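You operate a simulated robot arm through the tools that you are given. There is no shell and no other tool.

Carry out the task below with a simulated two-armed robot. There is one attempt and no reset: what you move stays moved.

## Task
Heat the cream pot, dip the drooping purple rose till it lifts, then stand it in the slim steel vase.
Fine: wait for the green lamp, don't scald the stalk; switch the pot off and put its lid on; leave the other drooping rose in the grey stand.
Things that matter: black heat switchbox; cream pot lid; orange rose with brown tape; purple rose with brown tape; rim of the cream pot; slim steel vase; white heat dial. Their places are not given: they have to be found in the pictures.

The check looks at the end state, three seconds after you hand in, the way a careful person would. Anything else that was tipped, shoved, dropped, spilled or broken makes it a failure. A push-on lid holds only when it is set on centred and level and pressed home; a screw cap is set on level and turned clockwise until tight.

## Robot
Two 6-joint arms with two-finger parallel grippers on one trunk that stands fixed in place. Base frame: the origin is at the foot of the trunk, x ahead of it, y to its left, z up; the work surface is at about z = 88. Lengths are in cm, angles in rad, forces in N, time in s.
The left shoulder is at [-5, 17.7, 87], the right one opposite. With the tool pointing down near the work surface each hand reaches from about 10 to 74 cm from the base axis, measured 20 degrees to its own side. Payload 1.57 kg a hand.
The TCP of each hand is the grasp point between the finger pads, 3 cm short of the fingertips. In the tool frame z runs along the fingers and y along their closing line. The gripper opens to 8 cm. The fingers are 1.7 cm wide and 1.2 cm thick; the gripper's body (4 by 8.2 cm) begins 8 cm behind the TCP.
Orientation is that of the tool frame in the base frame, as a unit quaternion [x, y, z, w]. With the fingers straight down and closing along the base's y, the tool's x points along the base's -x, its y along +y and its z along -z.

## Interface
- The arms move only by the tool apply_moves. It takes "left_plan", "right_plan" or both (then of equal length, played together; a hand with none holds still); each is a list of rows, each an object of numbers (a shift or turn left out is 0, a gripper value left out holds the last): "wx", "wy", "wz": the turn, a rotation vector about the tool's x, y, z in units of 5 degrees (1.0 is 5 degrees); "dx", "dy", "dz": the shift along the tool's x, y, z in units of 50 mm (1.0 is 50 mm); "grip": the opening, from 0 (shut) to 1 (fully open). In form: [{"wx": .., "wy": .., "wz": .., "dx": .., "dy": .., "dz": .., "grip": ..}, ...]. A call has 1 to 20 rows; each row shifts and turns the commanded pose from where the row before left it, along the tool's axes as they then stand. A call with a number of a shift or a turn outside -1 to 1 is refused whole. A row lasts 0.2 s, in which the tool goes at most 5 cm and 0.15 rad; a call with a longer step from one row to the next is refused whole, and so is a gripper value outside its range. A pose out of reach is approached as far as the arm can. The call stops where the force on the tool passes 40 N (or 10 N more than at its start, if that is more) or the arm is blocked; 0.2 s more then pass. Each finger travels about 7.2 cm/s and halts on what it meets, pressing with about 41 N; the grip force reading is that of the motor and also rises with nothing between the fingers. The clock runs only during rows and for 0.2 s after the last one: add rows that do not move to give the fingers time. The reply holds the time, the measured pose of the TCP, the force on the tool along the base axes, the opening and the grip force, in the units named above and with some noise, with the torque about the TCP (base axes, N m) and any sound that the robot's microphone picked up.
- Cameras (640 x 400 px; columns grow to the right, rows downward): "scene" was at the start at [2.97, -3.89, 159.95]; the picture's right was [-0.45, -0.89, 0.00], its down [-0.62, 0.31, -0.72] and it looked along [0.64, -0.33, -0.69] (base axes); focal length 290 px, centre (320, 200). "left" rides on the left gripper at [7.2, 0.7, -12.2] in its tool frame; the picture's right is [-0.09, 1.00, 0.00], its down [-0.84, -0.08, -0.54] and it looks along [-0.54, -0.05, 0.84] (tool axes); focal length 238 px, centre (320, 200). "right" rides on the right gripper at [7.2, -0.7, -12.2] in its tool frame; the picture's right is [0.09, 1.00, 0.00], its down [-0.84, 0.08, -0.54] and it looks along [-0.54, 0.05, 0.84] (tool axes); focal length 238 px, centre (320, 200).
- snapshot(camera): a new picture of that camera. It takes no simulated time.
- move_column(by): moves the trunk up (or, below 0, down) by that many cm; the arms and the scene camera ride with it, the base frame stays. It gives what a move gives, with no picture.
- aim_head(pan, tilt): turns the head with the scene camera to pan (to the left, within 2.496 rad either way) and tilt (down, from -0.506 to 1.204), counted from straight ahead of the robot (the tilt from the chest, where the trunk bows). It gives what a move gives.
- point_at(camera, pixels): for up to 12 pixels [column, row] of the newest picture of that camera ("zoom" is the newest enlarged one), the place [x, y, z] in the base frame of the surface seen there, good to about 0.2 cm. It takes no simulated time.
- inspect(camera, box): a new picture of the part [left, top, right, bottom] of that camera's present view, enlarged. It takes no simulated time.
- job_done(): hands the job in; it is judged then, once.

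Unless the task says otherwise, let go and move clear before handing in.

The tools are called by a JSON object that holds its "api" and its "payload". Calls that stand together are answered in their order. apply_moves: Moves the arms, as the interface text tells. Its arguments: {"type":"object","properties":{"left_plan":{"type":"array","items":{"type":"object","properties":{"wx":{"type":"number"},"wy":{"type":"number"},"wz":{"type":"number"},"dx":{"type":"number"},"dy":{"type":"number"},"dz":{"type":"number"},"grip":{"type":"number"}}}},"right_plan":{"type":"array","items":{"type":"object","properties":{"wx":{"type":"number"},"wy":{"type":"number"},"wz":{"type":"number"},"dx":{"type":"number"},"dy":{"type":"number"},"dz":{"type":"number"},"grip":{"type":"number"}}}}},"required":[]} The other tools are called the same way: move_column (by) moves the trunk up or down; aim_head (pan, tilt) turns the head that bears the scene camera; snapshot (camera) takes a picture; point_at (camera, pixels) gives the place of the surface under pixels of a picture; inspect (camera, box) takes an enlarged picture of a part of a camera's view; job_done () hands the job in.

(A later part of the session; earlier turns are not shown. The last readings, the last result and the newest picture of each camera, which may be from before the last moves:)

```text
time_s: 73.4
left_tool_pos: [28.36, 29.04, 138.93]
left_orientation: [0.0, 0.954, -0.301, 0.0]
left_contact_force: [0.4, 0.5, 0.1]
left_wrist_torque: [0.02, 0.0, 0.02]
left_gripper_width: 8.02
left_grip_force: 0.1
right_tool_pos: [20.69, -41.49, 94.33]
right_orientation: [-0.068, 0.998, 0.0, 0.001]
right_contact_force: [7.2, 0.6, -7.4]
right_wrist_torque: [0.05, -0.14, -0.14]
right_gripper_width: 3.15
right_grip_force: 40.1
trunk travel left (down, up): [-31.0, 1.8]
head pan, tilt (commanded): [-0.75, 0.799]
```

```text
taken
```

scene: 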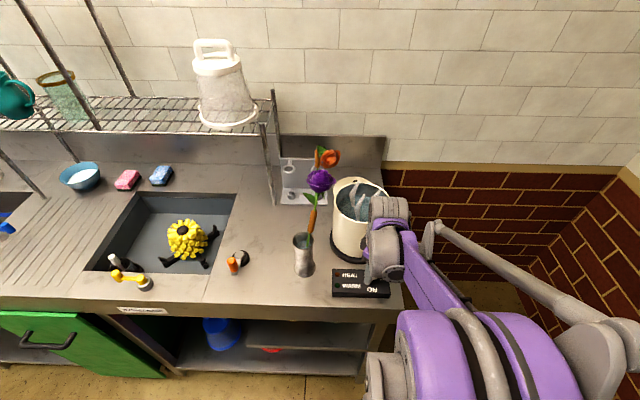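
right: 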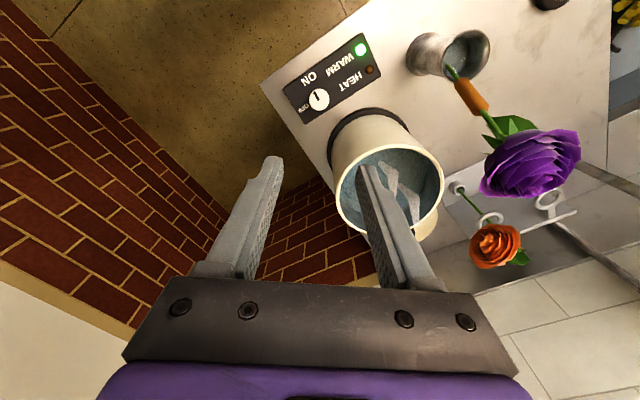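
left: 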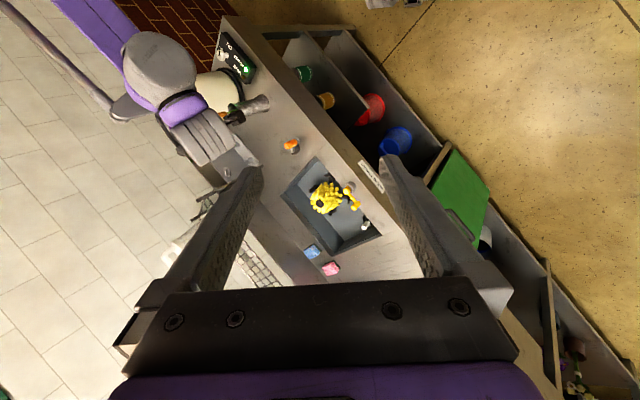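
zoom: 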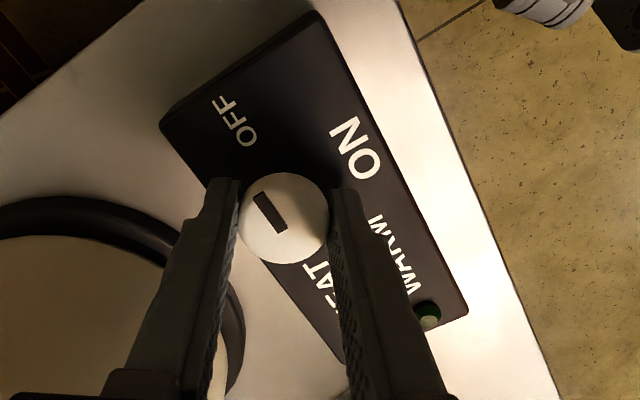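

The green lamp is out and the notch points at OFF again in the zoom. I'll open the fingers and rise.

{"api": "apply_moves", "payload": {"right_plan": [{"dy": 0.0, "grip": 0.4}, {"grip": 0.5}, {"grip": 0.6}, {"grip": 0.6}, {"dz": -0.2}, {"dz": -0.4}, {"dz": -0.8}, {"dz": -0.9}, {"dz": -0.9}, {"dz": -0.9}, {"dz": -0.9}, {"dz": -0.6}]}}

{"api": "snapshot", "payload": {"camera": "scene"}}

{"api": "snapshot", "payload": {"camera": "right"}}

{"api": "inspect", "payload": {"camera": "scene", "box": [260, 130, 420, 310]}}

```text
time_s: 76.0
left_tool_pos: [28.21, 29.12, 138.93]
left_orientation: [0.0, 0.954, -0.301, 0.0]
left_contact_force: [-0.9, -0.3, -0.1]
left_wrist_torque: [0.01, 0.0, -0.02]
left_gripper_width: 8.01
left_grip_force: 0.1
right_tool_pos: [20.41, -41.82, 122.53]
right_orientation: [-0.068, 0.998, 0.0, 0.001]
right_contact_force: [1.0, 0.3, 1.0]
right_wrist_torque: [-0.03, 0.01, 0.0]
right_gripper_width: 4.77
right_grip_force: 0.0
trunk travel left (down, up): [-31.0, 1.8]
head pan, tilt (commanded): [-0.75, 0.799]
```

```text
taken
```

scene: 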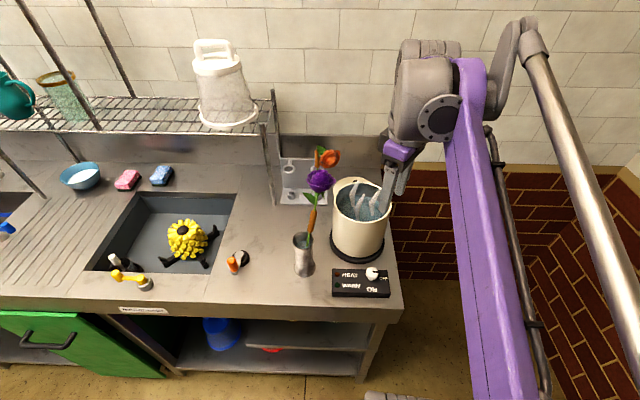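

```text
taken
```

right: 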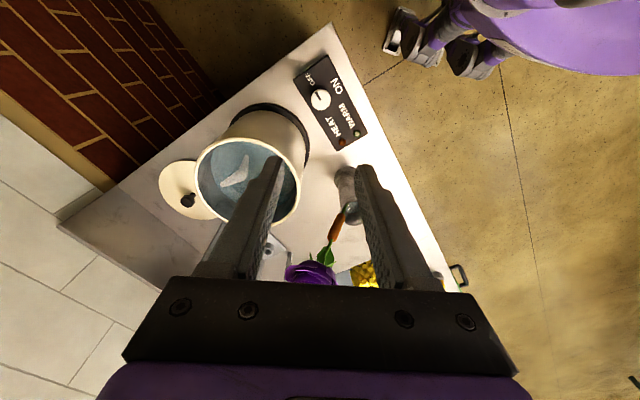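

```text
2.22 times, centred on (340, 220) of scene
```

zoom: 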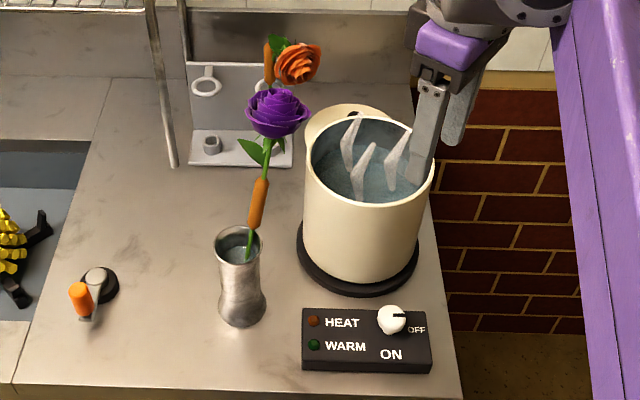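

Both lamps are off, the dial reads OFF, and the purple rose stands in the vase. Next is the lid behind the pot, with its knob at (188,199) in the right picture. I'll move the hand above it for a close look.

{"api": "apply_moves", "payload": {"right_plan": [{"dx": -0.52, "dy": -0.556, "dz": 0.05}, {"dx": -0.52, "dy": -0.556, "dz": 0.05}, {"dx": -0.52, "dy": -0.556, "dz": 0.1}, {"dx": -0.52, "dy": -0.556, "dz": 0.2}, {"dx": -0.52, "dy": -0.556, "dz": 0.3}, {"dx": -0.52, "dy": -0.556, "dz": 0.3}, {"dx": -0.52, "dy": -0.556, "dz": 0.3}, {"dx": -0.52, "dy": -0.556, "dz": 0.3}, {"dx": 0}]}}

{"api": "snapshot", "payload": {"camera": "right"}}

{"api": "snapshot", "payload": {"camera": "scene"}}

```text
time_s: 78.0
left_tool_pos: [28.27, 29.27, 138.98]
left_orientation: [0.0, 0.954, -0.301, -0.001]
left_contact_force: [-0.1, 0.8, 0.1]
left_wrist_torque: [-0.03, 0.01, -0.01]
left_gripper_width: 7.99
left_grip_force: 0.0
right_tool_pos: [44.09, -60.77, 114.31]
right_orientation: [-0.068, 0.998, -0.002, 0.002]
right_contact_force: [-0.3, -0.4, -0.3]
right_wrist_torque: [0.0, 0.01, 0.03]
right_gripper_width: 4.79
right_grip_force: 0.1
trunk travel left (down, up): [-31.0, 1.8]
head pan, tilt (commanded): [-0.75, 0.799]
```

```text
taken
```

right: 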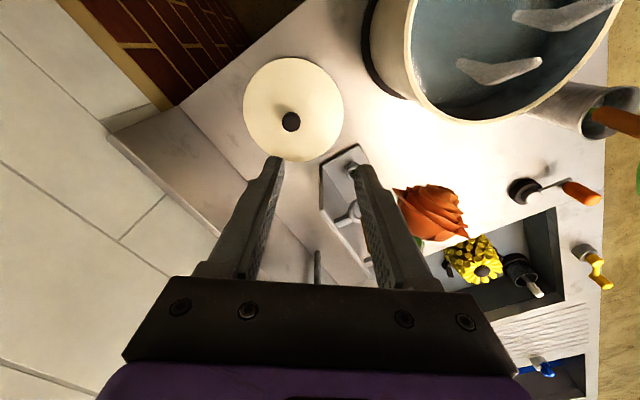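

```text
taken
```

scene: 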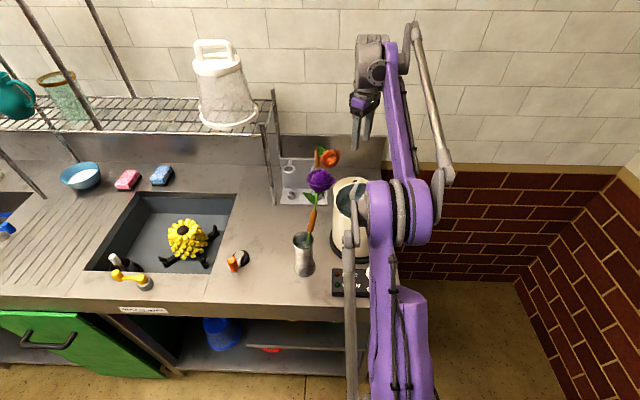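

The lid is in view at (293,108) in the right picture, with its dark knob at (291,121). I'll enlarge and measure it, and also check the elbow's height over the pot.

{"api": "inspect", "payload": {"camera": "right", "box": [230, 50, 360, 170]}}

{"api": "point_at", "payload": {"camera": "right", "pixels": [[246, 108], [341, 108], [293, 62], [294, 158], [291, 121], [285, 121], [297, 121], [291, 115], [291, 127], [260, 75], [327, 142], [284, 107]]}}

{"api": "point_at", "payload": {"camera": "scene", "pixels": [[400, 215], [375, 220], [430, 210], [385, 320], [350, 250], [350, 320], [400, 120], [430, 110], [319, 180], [315, 210], [348, 180], [440, 170]]}}

```text
3.33 times, centred on (295, 110) of right
```

zoom: 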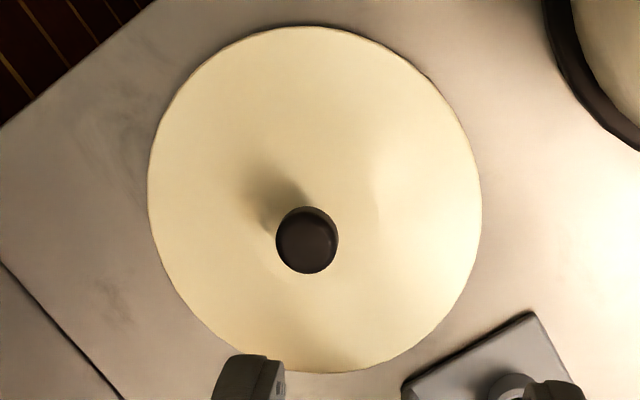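

```text
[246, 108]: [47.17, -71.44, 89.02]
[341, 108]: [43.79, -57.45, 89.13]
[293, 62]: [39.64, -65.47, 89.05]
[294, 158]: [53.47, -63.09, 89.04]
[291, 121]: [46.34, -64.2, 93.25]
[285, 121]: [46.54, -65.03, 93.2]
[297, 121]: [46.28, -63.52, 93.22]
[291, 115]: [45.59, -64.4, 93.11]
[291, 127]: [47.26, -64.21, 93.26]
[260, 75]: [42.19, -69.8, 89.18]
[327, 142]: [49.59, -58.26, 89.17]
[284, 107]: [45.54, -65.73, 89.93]
```

```text
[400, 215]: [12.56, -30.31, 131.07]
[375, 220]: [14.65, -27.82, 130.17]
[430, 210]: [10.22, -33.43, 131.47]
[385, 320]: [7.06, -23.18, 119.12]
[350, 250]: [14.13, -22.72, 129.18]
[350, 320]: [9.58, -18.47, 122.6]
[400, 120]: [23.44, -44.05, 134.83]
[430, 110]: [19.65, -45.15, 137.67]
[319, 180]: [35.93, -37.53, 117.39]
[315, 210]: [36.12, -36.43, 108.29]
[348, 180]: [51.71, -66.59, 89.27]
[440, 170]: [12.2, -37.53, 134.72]
```

The lid is centred at (46.4,-64.35) with radius 7.05, and its knob is 1.7 cm wide with its top at z 93.25. The elbow is at z 130, clear of the pot. I'll centre over the knob and descend to just above it.

{"api": "apply_moves", "payload": {"right_plan": [{"dx": -0.181, "dy": -0.381}, {"dx": -0.181, "dy": -0.381}, {"dz": 0.7}, {"dz": 0.8}, {"dz": 0.8}, {"dz": 0.6}, {"dz": 0.4}, {"dz": 0.16}, {"dz": 0}]}}

{"api": "inspect", "payload": {"camera": "right", "box": [220, 80, 440, 260]}}

{"api": "snapshot", "payload": {"camera": "scene"}}

```text
time_s: 80.0
left_tool_pos: [28.37, 29.16, 138.87]
left_orientation: [0.0, 0.954, -0.301, 0.0]
left_contact_force: [0.5, -0.4, 0.4]
left_wrist_torque: [-0.01, -0.02, -0.02]
left_gripper_width: 8.01
left_grip_force: 0.1
right_tool_pos: [45.47, -62.35, 97.06]
right_orientation: [-0.069, 0.998, 0.0, 0.001]
right_contact_force: [0.0, -0.5, 0.4]
right_wrist_torque: [-0.02, 0.01, 0.0]
right_gripper_width: 4.77
right_grip_force: 0.0
right hand out of reach, approached as far as the arm can: row 2
trunk travel left (down, up): [-31.0, 1.8]
head pan, tilt (commanded): [-0.75, 0.799]
```

```text
2.22 times, centred on (330, 170) of right
```

zoom: 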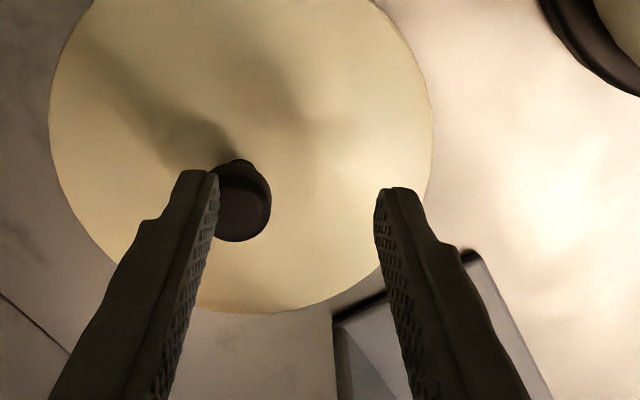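

```text
taken
```

scene: 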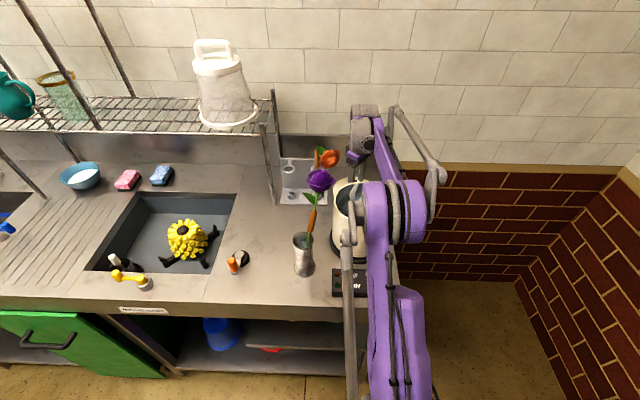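

The second sideways step was out of reach at that height, so the hand stopped at (45.5,-62.4). The knob is under the left-hand finger in the zoom at (235,200). Lower down there should be reach, so I'll rise slightly to clear the knob and shift over it.

{"api": "apply_moves", "payload": {"right_plan": [{"dz": -0.12}, {"dx": -0.066, "dy": -0.206}, {"dx": -0.066, "dy": -0.206}, {"dx": 0}]}}

{"api": "inspect", "payload": {"camera": "right", "box": [220, 80, 440, 260]}}

```text
time_s: 81.0
left_tool_pos: [28.25, 29.11, 139.04]
left_orientation: [0.0, 0.954, -0.301, 0.0]
left_contact_force: [0.0, 0.2, 0.3]
left_wrist_torque: [-0.04, -0.02, 0.01]
left_gripper_width: 8.02
left_grip_force: 0.1
right_tool_pos: [46.27, -64.47, 97.76]
right_orientation: [-0.069, 0.998, -0.001, 0.002]
right_contact_force: [0.3, -0.3, 0.4]
right_wrist_torque: [0.01, 0.01, 0.02]
right_gripper_width: 4.81
right_grip_force: 0.0
trunk travel left (down, up): [-31.0, 1.8]
head pan, tilt (commanded): [-0.75, 0.799]
```

```text
2.22 times, centred on (330, 170) of right
```

zoom: 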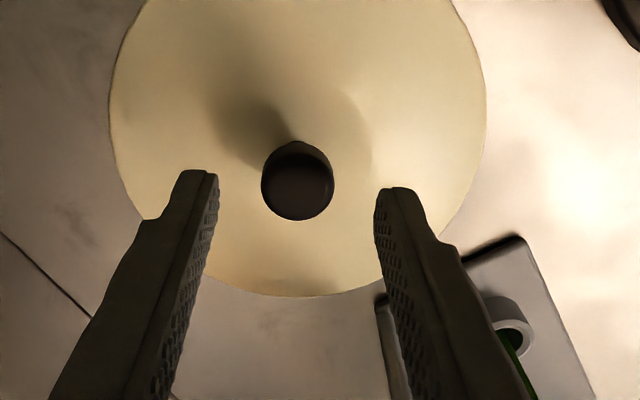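

The knob is now centred between the fingers at (297,185) in the zoom. I'll confirm its centre before descending.

{"api": "point_at", "payload": {"camera": "zoom", "pixels": [[297, 185], [265, 185], [330, 185], [297, 215], [297, 160], [297, 146], [230, 120], [370, 120], [110, 110], [485, 110], [290, 295]]}}

```text
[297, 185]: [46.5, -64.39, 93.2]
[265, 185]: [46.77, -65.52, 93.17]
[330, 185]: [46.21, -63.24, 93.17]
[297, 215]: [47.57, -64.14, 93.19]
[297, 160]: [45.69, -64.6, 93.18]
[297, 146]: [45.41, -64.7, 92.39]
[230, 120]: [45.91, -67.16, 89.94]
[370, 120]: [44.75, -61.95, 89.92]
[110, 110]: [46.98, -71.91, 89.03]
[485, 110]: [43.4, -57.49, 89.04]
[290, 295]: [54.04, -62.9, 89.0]
```

The knob's centre is (46.5,-64.4), its width is 2.3 cm, and the lid's radius is 7.55. I'll make a small correction and lower the fingers around the knob, keeping the tips about 0.5 cm above the lid.

{"api": "apply_moves", "payload": {"right_plan": [{"dx": -0.048, "dy": 0.012, "dz": 0.2}, {"dz": 0.25}, {"dz": 0.2}, {"dz": 0.12}, {"dz": 0.08}, {"dz": 0}]}}

{"api": "inspect", "payload": {"camera": "right", "box": [220, 80, 440, 260]}}

```text
time_s: 82.4
left_tool_pos: [28.3, 29.22, 138.94]
left_orientation: [0.0, 0.954, -0.301, 0.0]
left_contact_force: [-0.4, -0.6, 0.0]
left_wrist_torque: [0.0, 0.03, 0.0]
left_gripper_width: 8.01
left_grip_force: 0.0
right_tool_pos: [46.49, -64.34, 93.38]
right_orientation: [-0.07, 0.998, -0.001, 0.001]
right_contact_force: [-0.5, 0.2, 0.4]
right_wrist_torque: [-0.03, -0.02, 0.04]
right_gripper_width: 4.81
right_grip_force: 0.0
trunk travel left (down, up): [-31.0, 1.8]
head pan, tilt (commanded): [-0.75, 0.799]
```

```text
2.22 times, centred on (330, 170) of right
```

zoom: 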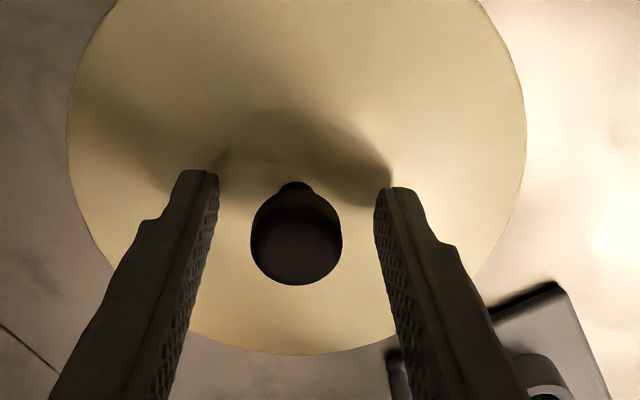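

The knob head is centred between the pads. I'll close on it gradually.

{"api": "apply_moves", "payload": {"right_plan": [{"grip": 0.5}, {"grip": 0.42}, {"grip": 0.34}, {"grip": 0.27}, {"grip": 0.2}, {"grip": 0.15}, {"grip": 0.15}]}}

{"api": "inspect", "payload": {"camera": "right", "box": [220, 80, 440, 260]}}

```text
time_s: 84.0
left_tool_pos: [28.36, 29.08, 138.97]
left_orientation: [0.0, 0.954, -0.301, 0.001]
left_contact_force: [0.7, 0.1, 0.0]
left_wrist_torque: [-0.01, 0.01, 0.0]
left_gripper_width: 8.01
left_grip_force: 0.0
right_tool_pos: [46.43, -64.4, 93.36]
right_orientation: [-0.069, 0.998, 0.0, 0.001]
right_contact_force: [0.1, -0.2, -0.3]
right_wrist_torque: [-0.02, 0.01, -0.01]
right_gripper_width: 2.44
right_grip_force: 36.8
trunk travel left (down, up): [-31.0, 1.8]
head pan, tilt (commanded): [-0.75, 0.799]
```

```text
2.22 times, centred on (330, 170) of right
```

zoom: 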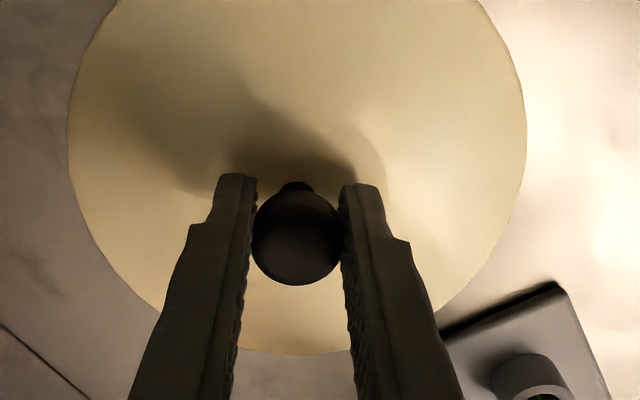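

The knob is held at 2.44 cm with 37 N and hardly any side load. I'll lift the lid 2 cm slowly and check it stays level.

{"api": "apply_moves", "payload": {"right_plan": [{"dz": -0.06}, {"dz": -0.1}, {"dz": -0.12}, {"dz": -0.12}, {"dz": 0}]}}

{"api": "snapshot", "payload": {"camera": "right"}}

{"api": "snapshot", "payload": {"camera": "left"}}

{"api": "snapshot", "payload": {"camera": "scene"}}

```text
time_s: 85.2
left_tool_pos: [28.27, 29.1, 138.93]
left_orientation: [0.001, 0.954, -0.301, 0.0]
left_contact_force: [1.3, -0.1, 0.7]
left_wrist_torque: [0.02, 0.01, -0.01]
left_gripper_width: 8.0
left_grip_force: 0.1
right_tool_pos: [46.54, -64.39, 95.54]
right_orientation: [-0.068, 0.998, 0.0, 0.001]
right_contact_force: [-0.2, -0.3, 0.3]
right_wrist_torque: [-0.03, 0.01, 0.0]
right_gripper_width: 2.43
right_grip_force: 35.7
trunk travel left (down, up): [-31.0, 1.8]
head pan, tilt (commanded): [-0.75, 0.799]
```

```text
taken
```

right: 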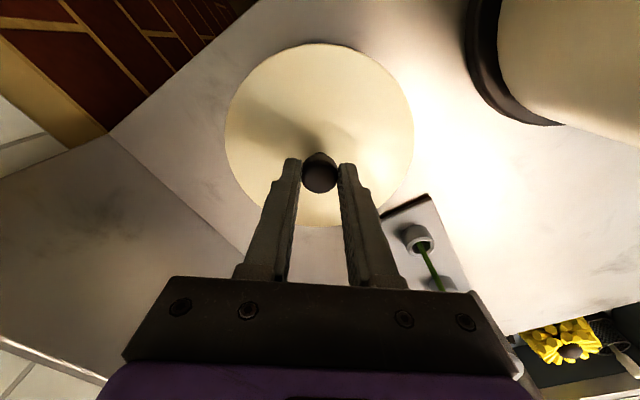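

```text
taken
```

left: 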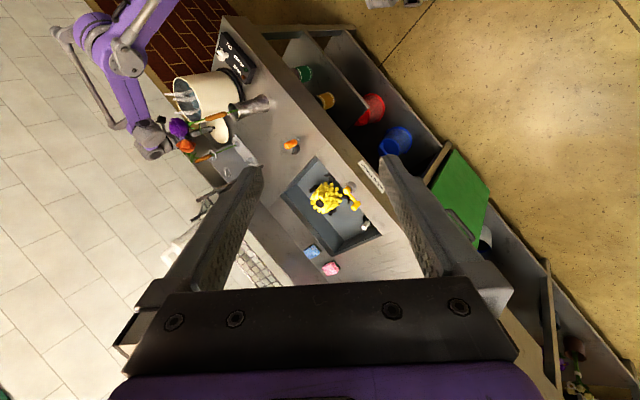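

```text
taken
```

scene: 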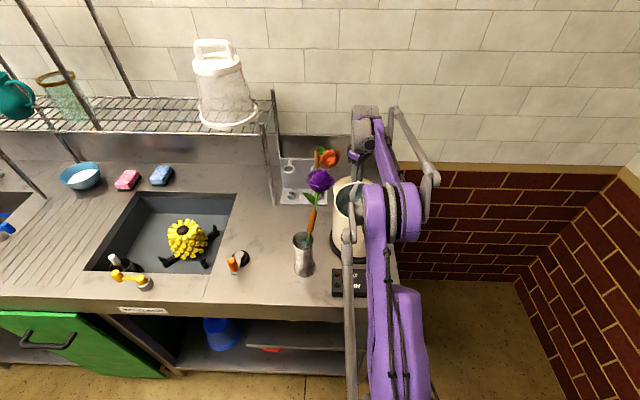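

The lid is off the table. I'll check whether it hangs level by measuring its edge on several sides.

{"api": "point_at", "payload": {"camera": "right", "pixels": [[230, 125], [410, 130], [310, 47], [370, 65], [255, 75], [385, 190], [250, 185], [319, 160], [313, 170], [300, 90], [350, 90]]}}

{"api": "inspect", "payload": {"camera": "left", "box": [130, 50, 290, 170]}}

```text
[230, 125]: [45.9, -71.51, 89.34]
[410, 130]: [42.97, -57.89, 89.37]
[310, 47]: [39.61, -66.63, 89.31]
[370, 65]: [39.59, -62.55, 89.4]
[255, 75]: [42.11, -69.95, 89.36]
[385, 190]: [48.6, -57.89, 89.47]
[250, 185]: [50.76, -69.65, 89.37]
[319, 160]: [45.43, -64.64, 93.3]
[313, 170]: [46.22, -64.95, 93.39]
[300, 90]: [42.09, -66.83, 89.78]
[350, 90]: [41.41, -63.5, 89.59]
```

```text
3.33 times, centred on (210, 110) of left
```

zoom: 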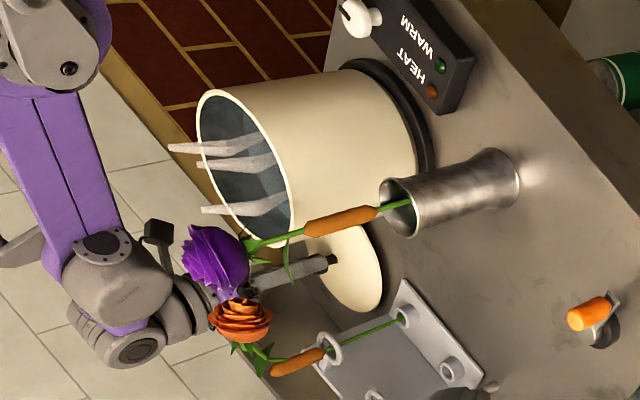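

The lid edge is still at z 89.3 and its image shrank, so the lid did not rise: the fingers slid up the knob. I'll look closely at the knob before trying again.

{"api": "inspect", "payload": {"camera": "right", "box": [270, 120, 370, 220]}}

{"api": "inspect", "payload": {"camera": "left", "box": [190, 100, 250, 150]}}

```text
4.00 times, centred on (320, 170) of right
```

zoom: 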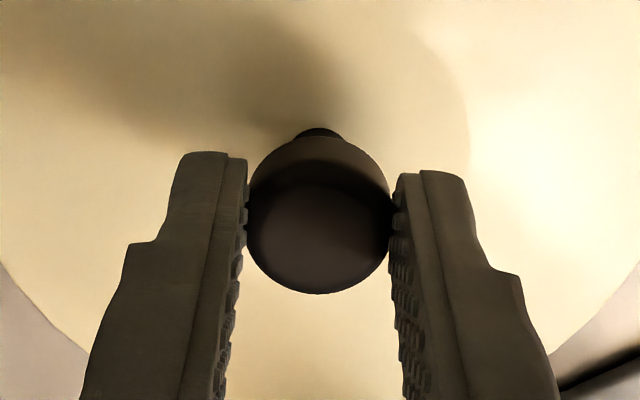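

```text
8.00 times, centred on (220, 125) of left
```

zoom: 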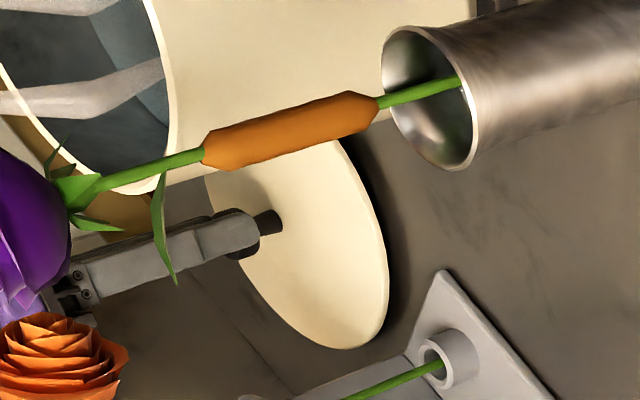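

The knob is a head about 2.3 cm wide on a thinner neck, and the fingers slipped to its top. I'll set back down, open, go as low as the lid allows, and grip again with full force.

{"api": "apply_moves", "payload": {"right_plan": [{"dz": 0.08}, {"grip": 0.36}, {"grip": 0.42}, {"grip": 0.45}, {"dz": 0.15}, {"dz": 0.15}, {"dz": 0.07}, {"dz": 0.03}, {"dz": 0}]}}

{"api": "inspect", "payload": {"camera": "right", "box": [270, 120, 370, 220]}}

{"api": "inspect", "payload": {"camera": "left", "box": [190, 100, 250, 150]}}

```text
time_s: 87.2
left_tool_pos: [28.27, 29.17, 138.97]
left_orientation: [0.0, 0.953, -0.301, 0.001]
left_contact_force: [-0.1, 0.2, 0.3]
left_wrist_torque: [0.0, 0.02, 0.02]
left_gripper_width: 8.0
left_grip_force: 0.1
right_tool_pos: [46.44, -64.41, 93.03]
right_orientation: [-0.07, 0.998, 0.0, 0.001]
right_contact_force: [-0.9, 0.1, -0.5]
right_wrist_torque: [-0.02, 0.01, -0.01]
right_gripper_width: 3.6
right_grip_force: 0.1
trunk travel left (down, up): [-31.0, 1.8]
head pan, tilt (commanded): [-0.75, 0.799]
```

```text
4.00 times, centred on (320, 170) of right
```

zoom: 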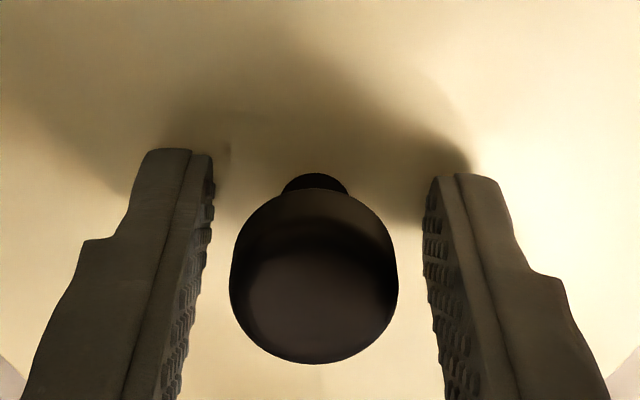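

```text
8.00 times, centred on (220, 125) of left
```

zoom: 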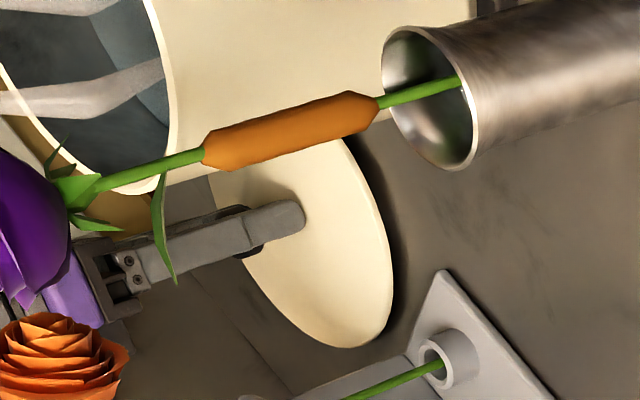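

The fingers are at the lowest safe height around the knob, with the tips at about z 90. I'll close with full force and lift very slowly by 0.6 cm.

{"api": "apply_moves", "payload": {"right_plan": [{"grip": 0.35}, {"grip": 0.25}, {"grip": 0.1}, {"grip": 0.0}, {"grip": 0.0}, {"grip": 0.0}, {"dz": -0.03}, {"dz": -0.03}, {"dz": -0.03}, {"dz": -0.03}, {"dz": 0}]}}

{"api": "snapshot", "payload": {"camera": "right"}}

{"api": "point_at", "payload": {"camera": "right", "pixels": [[230, 130], [415, 130], [310, 47], [370, 65], [255, 75], [390, 190], [250, 195], [319, 170], [319, 185]]}}

{"api": "inspect", "payload": {"camera": "left", "box": [190, 100, 250, 150]}}

```text
time_s: 89.6
left_tool_pos: [28.34, 29.21, 139.16]
left_orientation: [0.0, 0.954, -0.3, 0.0]
left_contact_force: [0.2, -0.4, -0.1]
left_wrist_torque: [0.05, 0.02, 0.0]
left_gripper_width: 7.98
left_grip_force: 0.0
right_tool_pos: [46.67, -64.35, 93.53]
right_orientation: [-0.069, 0.998, 0.0, 0.0]
right_contact_force: [1.1, -0.2, -1.4]
right_wrist_torque: [-0.01, 0.02, 0.03]
right_gripper_width: 2.47
right_grip_force: 36.5
trunk travel left (down, up): [-31.0, 1.8]
head pan, tilt (commanded): [-0.75, 0.799]
```

```text
taken
```

right: 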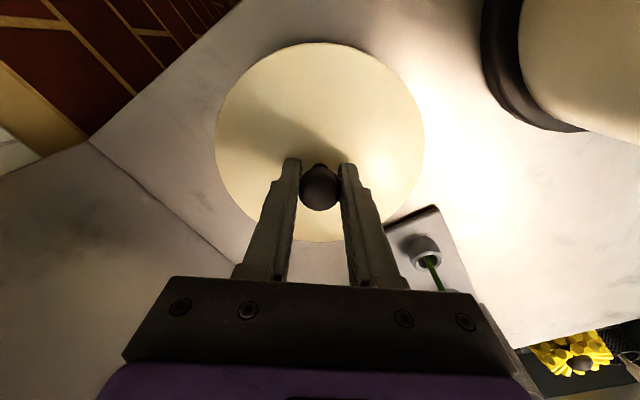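

```text
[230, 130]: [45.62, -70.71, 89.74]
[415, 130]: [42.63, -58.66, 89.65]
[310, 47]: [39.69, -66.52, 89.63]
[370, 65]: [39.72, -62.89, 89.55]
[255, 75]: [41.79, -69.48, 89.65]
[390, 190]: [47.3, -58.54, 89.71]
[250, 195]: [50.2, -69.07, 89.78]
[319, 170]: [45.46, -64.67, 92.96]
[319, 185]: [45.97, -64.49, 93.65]
```

```text
8.00 times, centred on (220, 125) of left
```

zoom: 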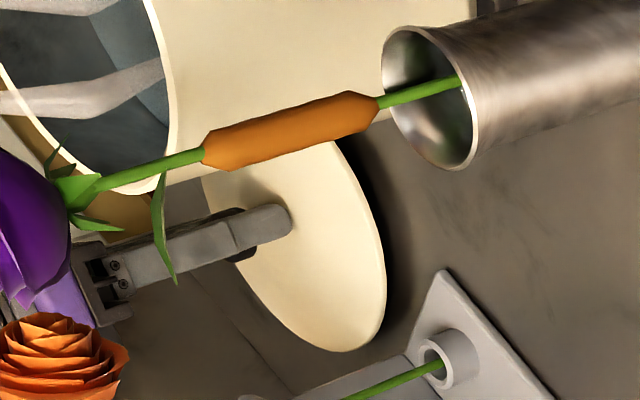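

The lid edge has risen to z 89.65, matching the 0.6 cm lift, so the grip holds this time. I'll lift another 1.5 cm slowly and see whether it slips.

{"api": "apply_moves", "payload": {"right_plan": [{"dz": -0.03}, {"dz": -0.04}, {"dz": -0.05}, {"dz": -0.06}, {"dz": -0.06}, {"dz": -0.06}, {"dz": 0}, {"dz": 0}]}}

{"api": "snapshot", "payload": {"camera": "right"}}

{"api": "point_at", "payload": {"camera": "right", "pixels": [[230, 130], [415, 130], [310, 47], [370, 65], [255, 75], [390, 190], [250, 195], [319, 170], [319, 185]]}}

```text
time_s: 91.4
left_tool_pos: [28.25, 29.14, 139.09]
left_orientation: [0.0, 0.954, -0.301, 0.0]
left_contact_force: [-0.6, -0.6, 0.1]
left_wrist_torque: [0.01, 0.0, 0.01]
left_gripper_width: 8.02
left_grip_force: 0.2
right_tool_pos: [46.51, -64.38, 95.08]
right_orientation: [-0.068, 0.998, 0.0, 0.0]
right_contact_force: [-1.0, -0.2, -1.4]
right_wrist_torque: [-0.01, -0.03, 0.0]
right_gripper_width: 2.47
right_grip_force: 36.2
trunk travel left (down, up): [-31.0, 1.8]
head pan, tilt (commanded): [-0.75, 0.799]
```

```text
taken
```

right: 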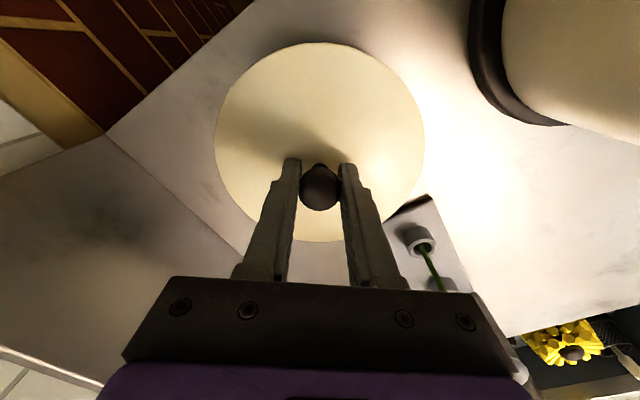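

```text
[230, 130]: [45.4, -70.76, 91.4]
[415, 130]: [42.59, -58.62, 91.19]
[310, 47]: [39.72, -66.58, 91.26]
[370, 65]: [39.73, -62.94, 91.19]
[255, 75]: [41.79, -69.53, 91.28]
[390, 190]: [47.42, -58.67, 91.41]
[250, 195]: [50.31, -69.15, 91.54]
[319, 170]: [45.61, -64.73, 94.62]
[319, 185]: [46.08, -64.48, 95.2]
```

The lid rose with the hand to z 91.3, is level, and weighs about 1.4 N. I'll lift it above the pot rim, drifting slightly toward the robot to stay within reach.

{"api": "apply_moves", "payload": {"right_plan": [{"dz": -0.1}, {"dz": -0.2}, {"dz": -0.2}, {"dz": -0.2}, {"dz": -0.2}, {"dz": -0.2}, {"dz": -0.2}, {"dz": -0.2}, {"dz": -0.2}, {"dz": -0.2}, {"dx": 0.095, "dy": 0.041, "dz": -0.2}, {"dx": 0.095, "dy": 0.041, "dz": -0.2}, {"dx": 0.095, "dy": 0.041, "dz": -0.2}, {"dx": 0.095, "dy": 0.041, "dz": -0.2}, {"dx": 0.095, "dy": 0.041, "dz": -0.2}, {"dz": -0.2}, {"dz": -0.2}, {"dz": -0.1}, {"dz": 0}]}}

{"api": "snapshot", "payload": {"camera": "right"}}

{"api": "snapshot", "payload": {"camera": "scene"}}

{"api": "inspect", "payload": {"camera": "left", "box": [130, 50, 290, 170]}}

```text
time_s: 95.4
left_tool_pos: [28.26, 29.15, 138.96]
left_orientation: [0.0, 0.954, -0.3, 0.0]
left_contact_force: [1.0, 0.3, -0.5]
left_wrist_torque: [-0.03, -0.02, 0.01]
left_gripper_width: 7.99
left_grip_force: 0.0
right_tool_pos: [44.02, -63.66, 112.01]
right_orientation: [-0.069, 0.998, 0.001, 0.001]
right_contact_force: [0.3, 0.1, -2.6]
right_wrist_torque: [0.0, 0.0, 0.0]
right_gripper_width: 2.48
right_grip_force: 36.4
trunk travel left (down, up): [-31.0, 1.8]
head pan, tilt (commanded): [-0.75, 0.799]
```

```text
taken
```

right: 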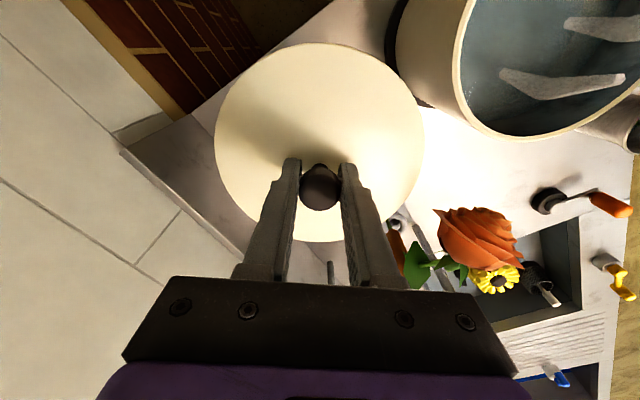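

```text
taken
```

scene: 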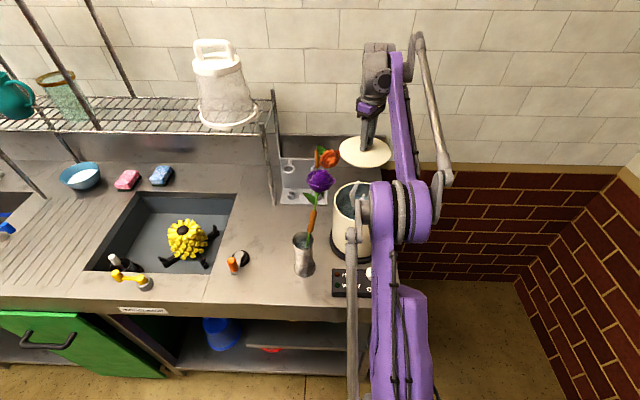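

```text
3.33 times, centred on (210, 110) of left
```

zoom: 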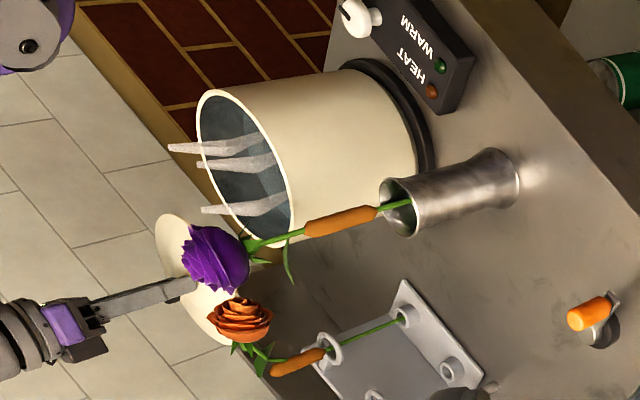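

The lid hangs level with its underside near z 107, clear of the rim. Before moving over, I'll measure the pot rim again from the left and right cameras to find its exact centre.

{"api": "point_at", "payload": {"camera": "zoom", "pixels": [[205, 94], [198, 115], [199, 145], [211, 185], [232, 220], [262, 242], [228, 93], [255, 115], [278, 150], [291, 185], [293, 215], [284, 240]]}}

{"api": "point_at", "payload": {"camera": "right", "pixels": [[463, 40], [456, 70], [455, 85], [460, 100], [475, 118], [500, 132], [530, 137], [560, 132], [590, 120], [615, 105], [470, 10], [635, 90]]}}

{"api": "inspect", "payload": {"camera": "right", "box": [440, 0, 640, 150]}}

```text
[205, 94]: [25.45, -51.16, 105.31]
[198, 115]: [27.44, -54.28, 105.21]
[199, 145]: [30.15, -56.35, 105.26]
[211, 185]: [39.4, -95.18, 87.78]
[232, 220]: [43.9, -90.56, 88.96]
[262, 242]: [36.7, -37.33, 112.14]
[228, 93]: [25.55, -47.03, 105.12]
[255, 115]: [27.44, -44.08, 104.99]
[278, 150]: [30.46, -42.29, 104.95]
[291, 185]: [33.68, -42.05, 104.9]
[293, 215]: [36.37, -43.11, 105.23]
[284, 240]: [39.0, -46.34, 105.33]
```

```text
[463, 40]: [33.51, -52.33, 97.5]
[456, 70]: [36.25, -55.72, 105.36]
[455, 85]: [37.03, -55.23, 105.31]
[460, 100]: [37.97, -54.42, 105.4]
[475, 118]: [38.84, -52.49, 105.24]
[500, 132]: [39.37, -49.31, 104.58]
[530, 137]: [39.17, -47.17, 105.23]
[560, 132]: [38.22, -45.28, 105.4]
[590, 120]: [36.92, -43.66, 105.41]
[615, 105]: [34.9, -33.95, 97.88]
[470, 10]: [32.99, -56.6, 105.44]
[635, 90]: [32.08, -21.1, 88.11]
```

```text
2.67 times, centred on (540, 75) of right
```

zoom: 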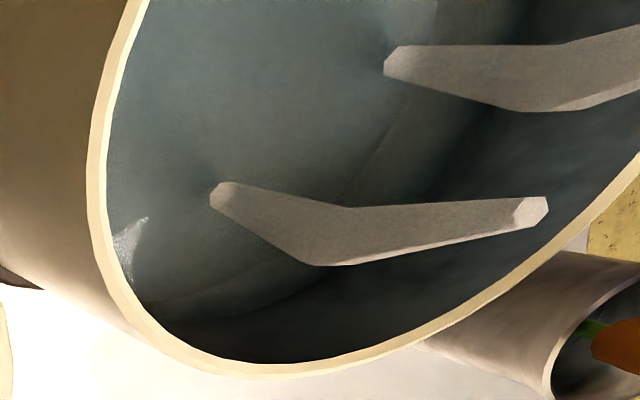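

The rim fits a circle centred at (32.4,-49.35) with radius 7.3. I'll also measure the held lid's edge, to see how its centre sits relative to the tool point.

{"api": "inspect", "payload": {"camera": "right", "box": [200, 30, 440, 250]}}

{"api": "point_at", "payload": {"camera": "right", "pixels": [[217, 135], [423, 135], [320, 45], [263, 63], [377, 63], [235, 190], [405, 190], [225, 95], [415, 95], [258, 215], [385, 215]]}}

```text
1.82 times, centred on (320, 140) of right
```

zoom: 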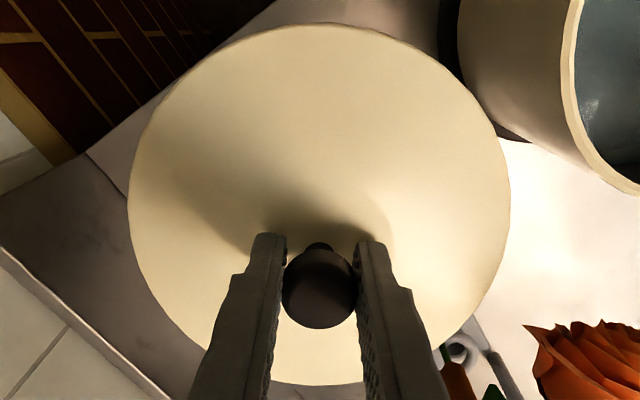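

```text
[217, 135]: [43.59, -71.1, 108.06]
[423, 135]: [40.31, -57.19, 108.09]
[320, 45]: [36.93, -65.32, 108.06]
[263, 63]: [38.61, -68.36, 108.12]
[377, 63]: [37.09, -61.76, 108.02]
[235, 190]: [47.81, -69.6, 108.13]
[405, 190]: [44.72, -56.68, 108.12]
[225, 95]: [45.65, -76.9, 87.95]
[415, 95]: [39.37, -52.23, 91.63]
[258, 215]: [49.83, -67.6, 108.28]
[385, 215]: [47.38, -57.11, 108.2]
```

The lid is level (edge z about 108.1 all round) and centred on the tool within about 0.1 cm. I'll carry it around the orange flower's far side and then over the pot centre.

{"api": "apply_moves", "payload": {"right_plan": [{"dx": 0.1, "dy": 0.04, "dz": -0.033}, {"dx": 0.191, "dy": 0.082, "dz": -0.033}, {"dx": 0.191, "dy": 0.082, "dz": -0.033}, {"dx": 0.191, "dy": 0.082, "dz": -0.033}, {"dx": 0.191, "dy": 0.082, "dz": -0.033}, {"dx": 0.191, "dy": 0.082, "dz": -0.033}, {"dx": 0.089, "dy": 0.042}, {"dx": 0.0766, "dy": 0.266}, {"dx": 0.0766, "dy": 0.266}, {"dx": 0.0766, "dy": 0.266}, {"dx": 0.0766, "dy": 0.266}, {"dx": 0.0766, "dy": 0.266}, {"dx": 0.0766, "dy": 0.266}, {"dx": 0.0766, "dy": 0.266}, {"dx": 0.0766, "dy": 0.266}, {"dx": 0.0766, "dy": 0.266}, {"dx": 0.04, "dy": 0.133}, {"dx": 0.036, "dy": 0.133}, {"dx": 0}]}}

{"api": "snapshot", "payload": {"camera": "right"}}

{"api": "snapshot", "payload": {"camera": "scene"}}

{"api": "inspect", "payload": {"camera": "left", "box": [130, 50, 290, 170]}}

```text
time_s: 99.4
left_tool_pos: [28.32, 29.12, 138.98]
left_orientation: [0.0, 0.954, -0.301, 0.001]
left_contact_force: [0.1, 0.5, 0.6]
left_wrist_torque: [0.02, -0.01, -0.01]
left_gripper_width: 8.02
left_grip_force: 0.1
right_tool_pos: [32.4, -49.28, 113.12]
right_orientation: [-0.069, 0.998, 0.0, 0.0]
right_contact_force: [-0.5, -0.5, -1.3]
right_wrist_torque: [-0.01, 0.0, 0.01]
right_gripper_width: 2.49
right_grip_force: 36.1
trunk travel left (down, up): [-31.0, 1.8]
head pan, tilt (commanded): [-0.75, 0.799]
```

```text
taken
```

right: 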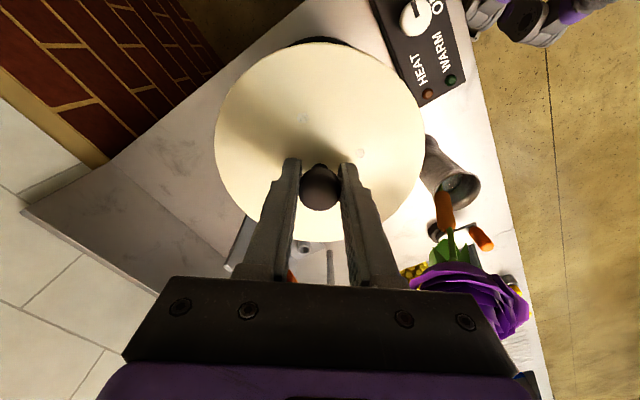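

```text
taken
```

scene: 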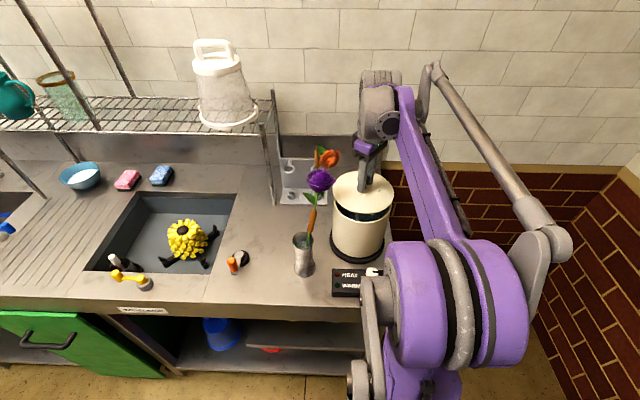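

```text
3.33 times, centred on (210, 110) of left
```

zoom: 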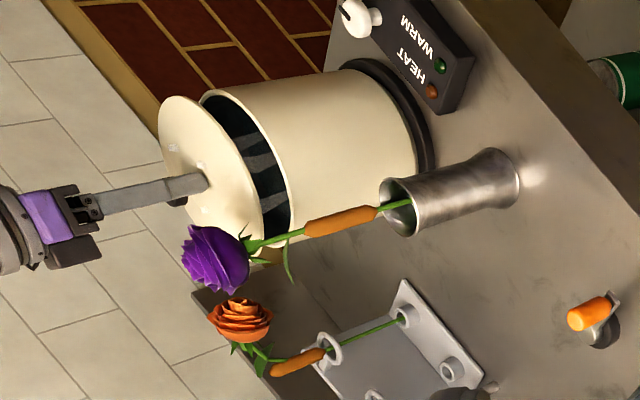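

The lid is over the pot at (32.4,-49.3). I'll compare the lid and rim closely in the scene view to check the centring before lowering.

{"api": "inspect", "payload": {"camera": "scene", "box": [310, 160, 410, 270]}}

{"api": "point_at", "payload": {"camera": "zoom", "pixels": [[222, 170], [225, 160], [417, 175], [320, 225], [290, 222], [360, 218], [225, 205], [419, 215], [320, 262], [280, 255], [370, 250], [400, 235]]}}

```text
3.64 times, centred on (360, 215) of scene
```

zoom: 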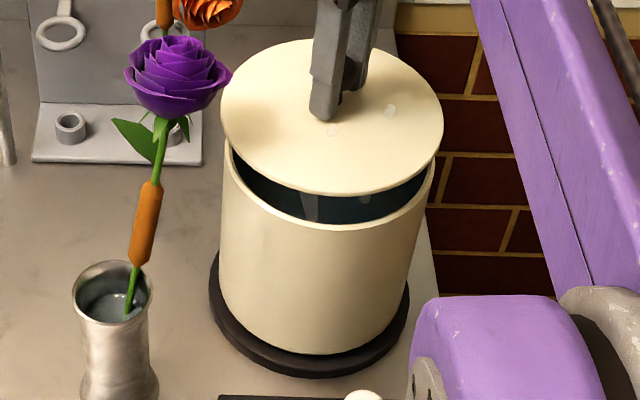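

```text
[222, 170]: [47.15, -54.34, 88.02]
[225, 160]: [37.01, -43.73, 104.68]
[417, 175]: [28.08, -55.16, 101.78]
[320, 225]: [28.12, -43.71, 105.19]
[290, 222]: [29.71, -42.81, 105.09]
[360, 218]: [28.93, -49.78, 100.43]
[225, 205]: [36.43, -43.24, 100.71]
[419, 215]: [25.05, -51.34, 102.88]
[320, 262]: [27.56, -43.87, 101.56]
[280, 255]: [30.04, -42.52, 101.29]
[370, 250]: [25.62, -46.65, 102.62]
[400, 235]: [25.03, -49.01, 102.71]
```

In the scene zoom the lid spans columns 221 to 444 and the rim about 228 to 436, so both are centred near 332. I'll measure the lid's edge directly to compare it with the rim centre.

{"api": "point_at", "payload": {"camera": "zoom", "pixels": [[223, 105], [441, 125], [330, 192], [260, 167], [400, 172], [245, 62], [285, 42], [432, 90], [225, 125], [295, 187], [370, 187], [425, 155]]}}

{"api": "point_at", "payload": {"camera": "right", "pixels": [[217, 135], [423, 135], [320, 45], [263, 63], [377, 63], [235, 190], [405, 190], [228, 95], [412, 95], [250, 205], [392, 205]]}}

```text
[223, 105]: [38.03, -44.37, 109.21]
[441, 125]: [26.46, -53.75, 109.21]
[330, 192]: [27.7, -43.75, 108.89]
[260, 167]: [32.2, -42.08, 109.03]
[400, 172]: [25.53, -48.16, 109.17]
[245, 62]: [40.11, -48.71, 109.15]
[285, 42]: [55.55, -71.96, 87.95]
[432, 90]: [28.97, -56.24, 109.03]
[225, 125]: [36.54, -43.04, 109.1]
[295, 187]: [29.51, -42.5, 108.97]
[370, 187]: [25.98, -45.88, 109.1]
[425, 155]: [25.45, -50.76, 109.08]
```

```text
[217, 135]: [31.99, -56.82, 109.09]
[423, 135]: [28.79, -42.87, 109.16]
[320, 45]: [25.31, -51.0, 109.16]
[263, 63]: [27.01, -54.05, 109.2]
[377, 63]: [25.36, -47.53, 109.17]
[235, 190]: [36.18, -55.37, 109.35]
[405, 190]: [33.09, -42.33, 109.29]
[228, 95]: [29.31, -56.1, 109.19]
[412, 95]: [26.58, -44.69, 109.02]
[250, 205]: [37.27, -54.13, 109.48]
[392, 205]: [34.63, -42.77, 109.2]
```

The lid's centre comes out near (32.5,-49.4), within about 0.2 cm of the rim's centre. I'll lower it until it nearly touches the rim and compare the edges from both cameras.

{"api": "apply_moves", "payload": {"right_plan": [{"dz": 0.1}, {"dz": 0.1}, {"dz": 0.1}, {"dz": 0.08}, {"dz": 0.06}, {"dz": 0}, {"dz": 0}]}}

{"api": "inspect", "payload": {"camera": "scene", "box": [310, 160, 410, 240]}}

{"api": "inspect", "payload": {"camera": "left", "box": [160, 60, 250, 140]}}

{"api": "inspect", "payload": {"camera": "right", "box": [200, 20, 440, 250]}}

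```text
time_s: 101.0
left_tool_pos: [28.27, 29.01, 138.94]
left_orientation: [0.0, 0.954, -0.301, 0.0]
left_contact_force: [0.3, 0.5, -0.5]
left_wrist_torque: [0.0, -0.01, 0.01]
left_gripper_width: 8.0
left_grip_force: 0.0
right_tool_pos: [32.47, -49.35, 110.88]
right_orientation: [-0.068, 0.998, 0.0, 0.001]
right_contact_force: [-0.4, 0.1, -0.8]
right_wrist_torque: [-0.03, 0.02, -0.01]
right_gripper_width: 2.45
right_grip_force: 36.0
trunk travel left (down, up): [-31.0, 1.8]
head pan, tilt (commanded): [-0.75, 0.799]
```

```text
5.00 times, centred on (360, 200) of scene
```

zoom: 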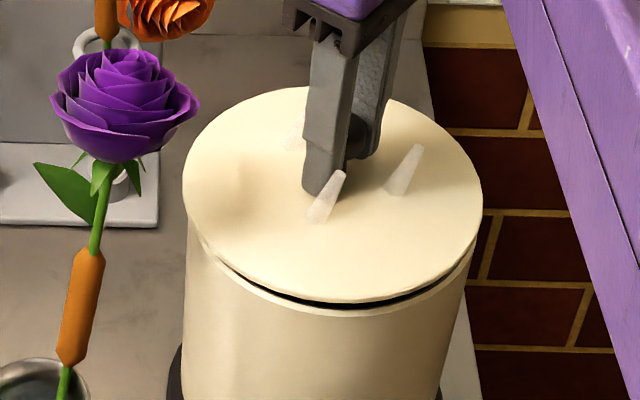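

```text
5.00 times, centred on (205, 100) of left
```

zoom: 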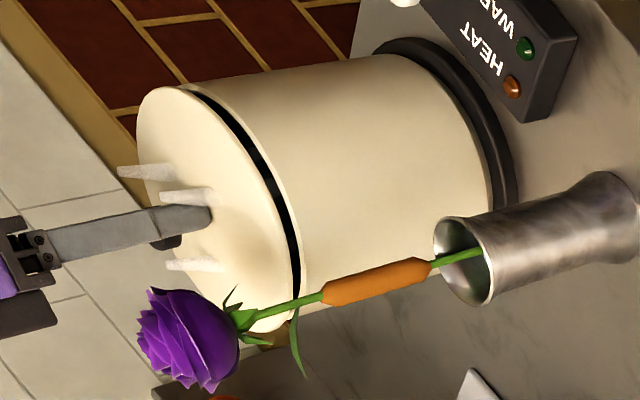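

```text
1.74 times, centred on (320, 135) of right
```

zoom: 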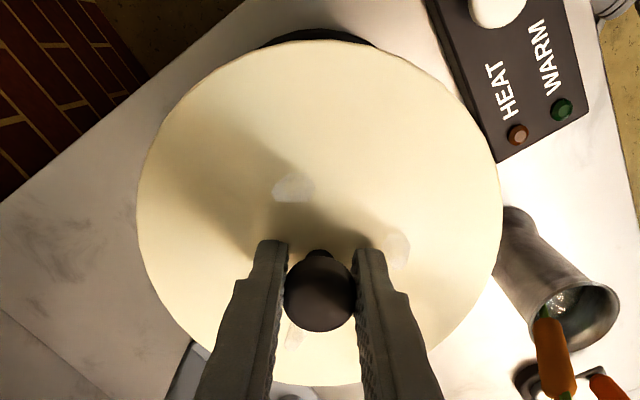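

The lid sits about half a centimetre above the rim and looks even in both views. I'll take one more set of edge measurements from the left camera, to fine-tune the centring along the other direction.

{"api": "inspect", "payload": {"camera": "left", "box": [160, 60, 250, 140]}}

{"api": "point_at", "payload": {"camera": "zoom", "pixels": [[160, 91], [185, 92], [220, 117], [245, 148], [268, 190], [285, 240], [291, 280], [288, 315], [265, 330], [140, 115], [140, 150], [160, 220]]}}

{"api": "point_at", "payload": {"camera": "zoom", "pixels": [[205, 92], [225, 103], [250, 130], [272, 165], [290, 205], [300, 250], [303, 290], [235, 105], [265, 145], [285, 180]]}}

```text
5.00 times, centred on (205, 100) of left
```

zoom: 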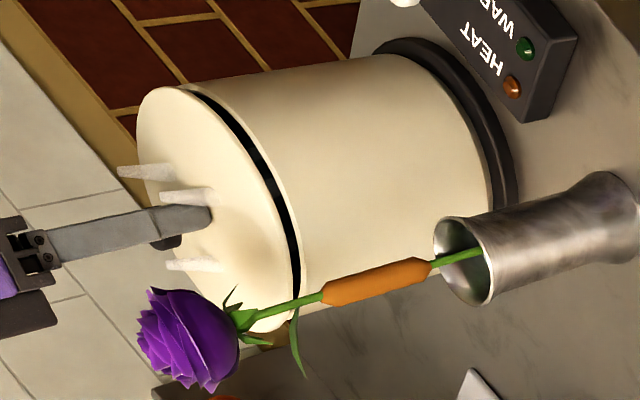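

```text
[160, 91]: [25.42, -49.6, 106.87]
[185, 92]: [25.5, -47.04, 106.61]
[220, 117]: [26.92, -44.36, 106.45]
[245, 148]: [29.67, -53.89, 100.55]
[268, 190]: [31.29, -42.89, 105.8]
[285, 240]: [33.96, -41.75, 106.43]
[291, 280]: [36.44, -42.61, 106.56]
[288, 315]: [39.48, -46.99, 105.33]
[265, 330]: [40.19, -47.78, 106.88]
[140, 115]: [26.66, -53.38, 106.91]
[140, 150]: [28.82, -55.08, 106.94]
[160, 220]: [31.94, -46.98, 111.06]
```

```text
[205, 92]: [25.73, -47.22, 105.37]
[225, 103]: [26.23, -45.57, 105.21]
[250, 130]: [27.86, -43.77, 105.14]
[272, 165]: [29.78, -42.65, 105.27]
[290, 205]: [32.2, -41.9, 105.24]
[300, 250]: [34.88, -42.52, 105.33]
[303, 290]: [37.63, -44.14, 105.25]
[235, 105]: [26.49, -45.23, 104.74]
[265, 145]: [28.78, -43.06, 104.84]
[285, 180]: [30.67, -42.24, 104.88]
```

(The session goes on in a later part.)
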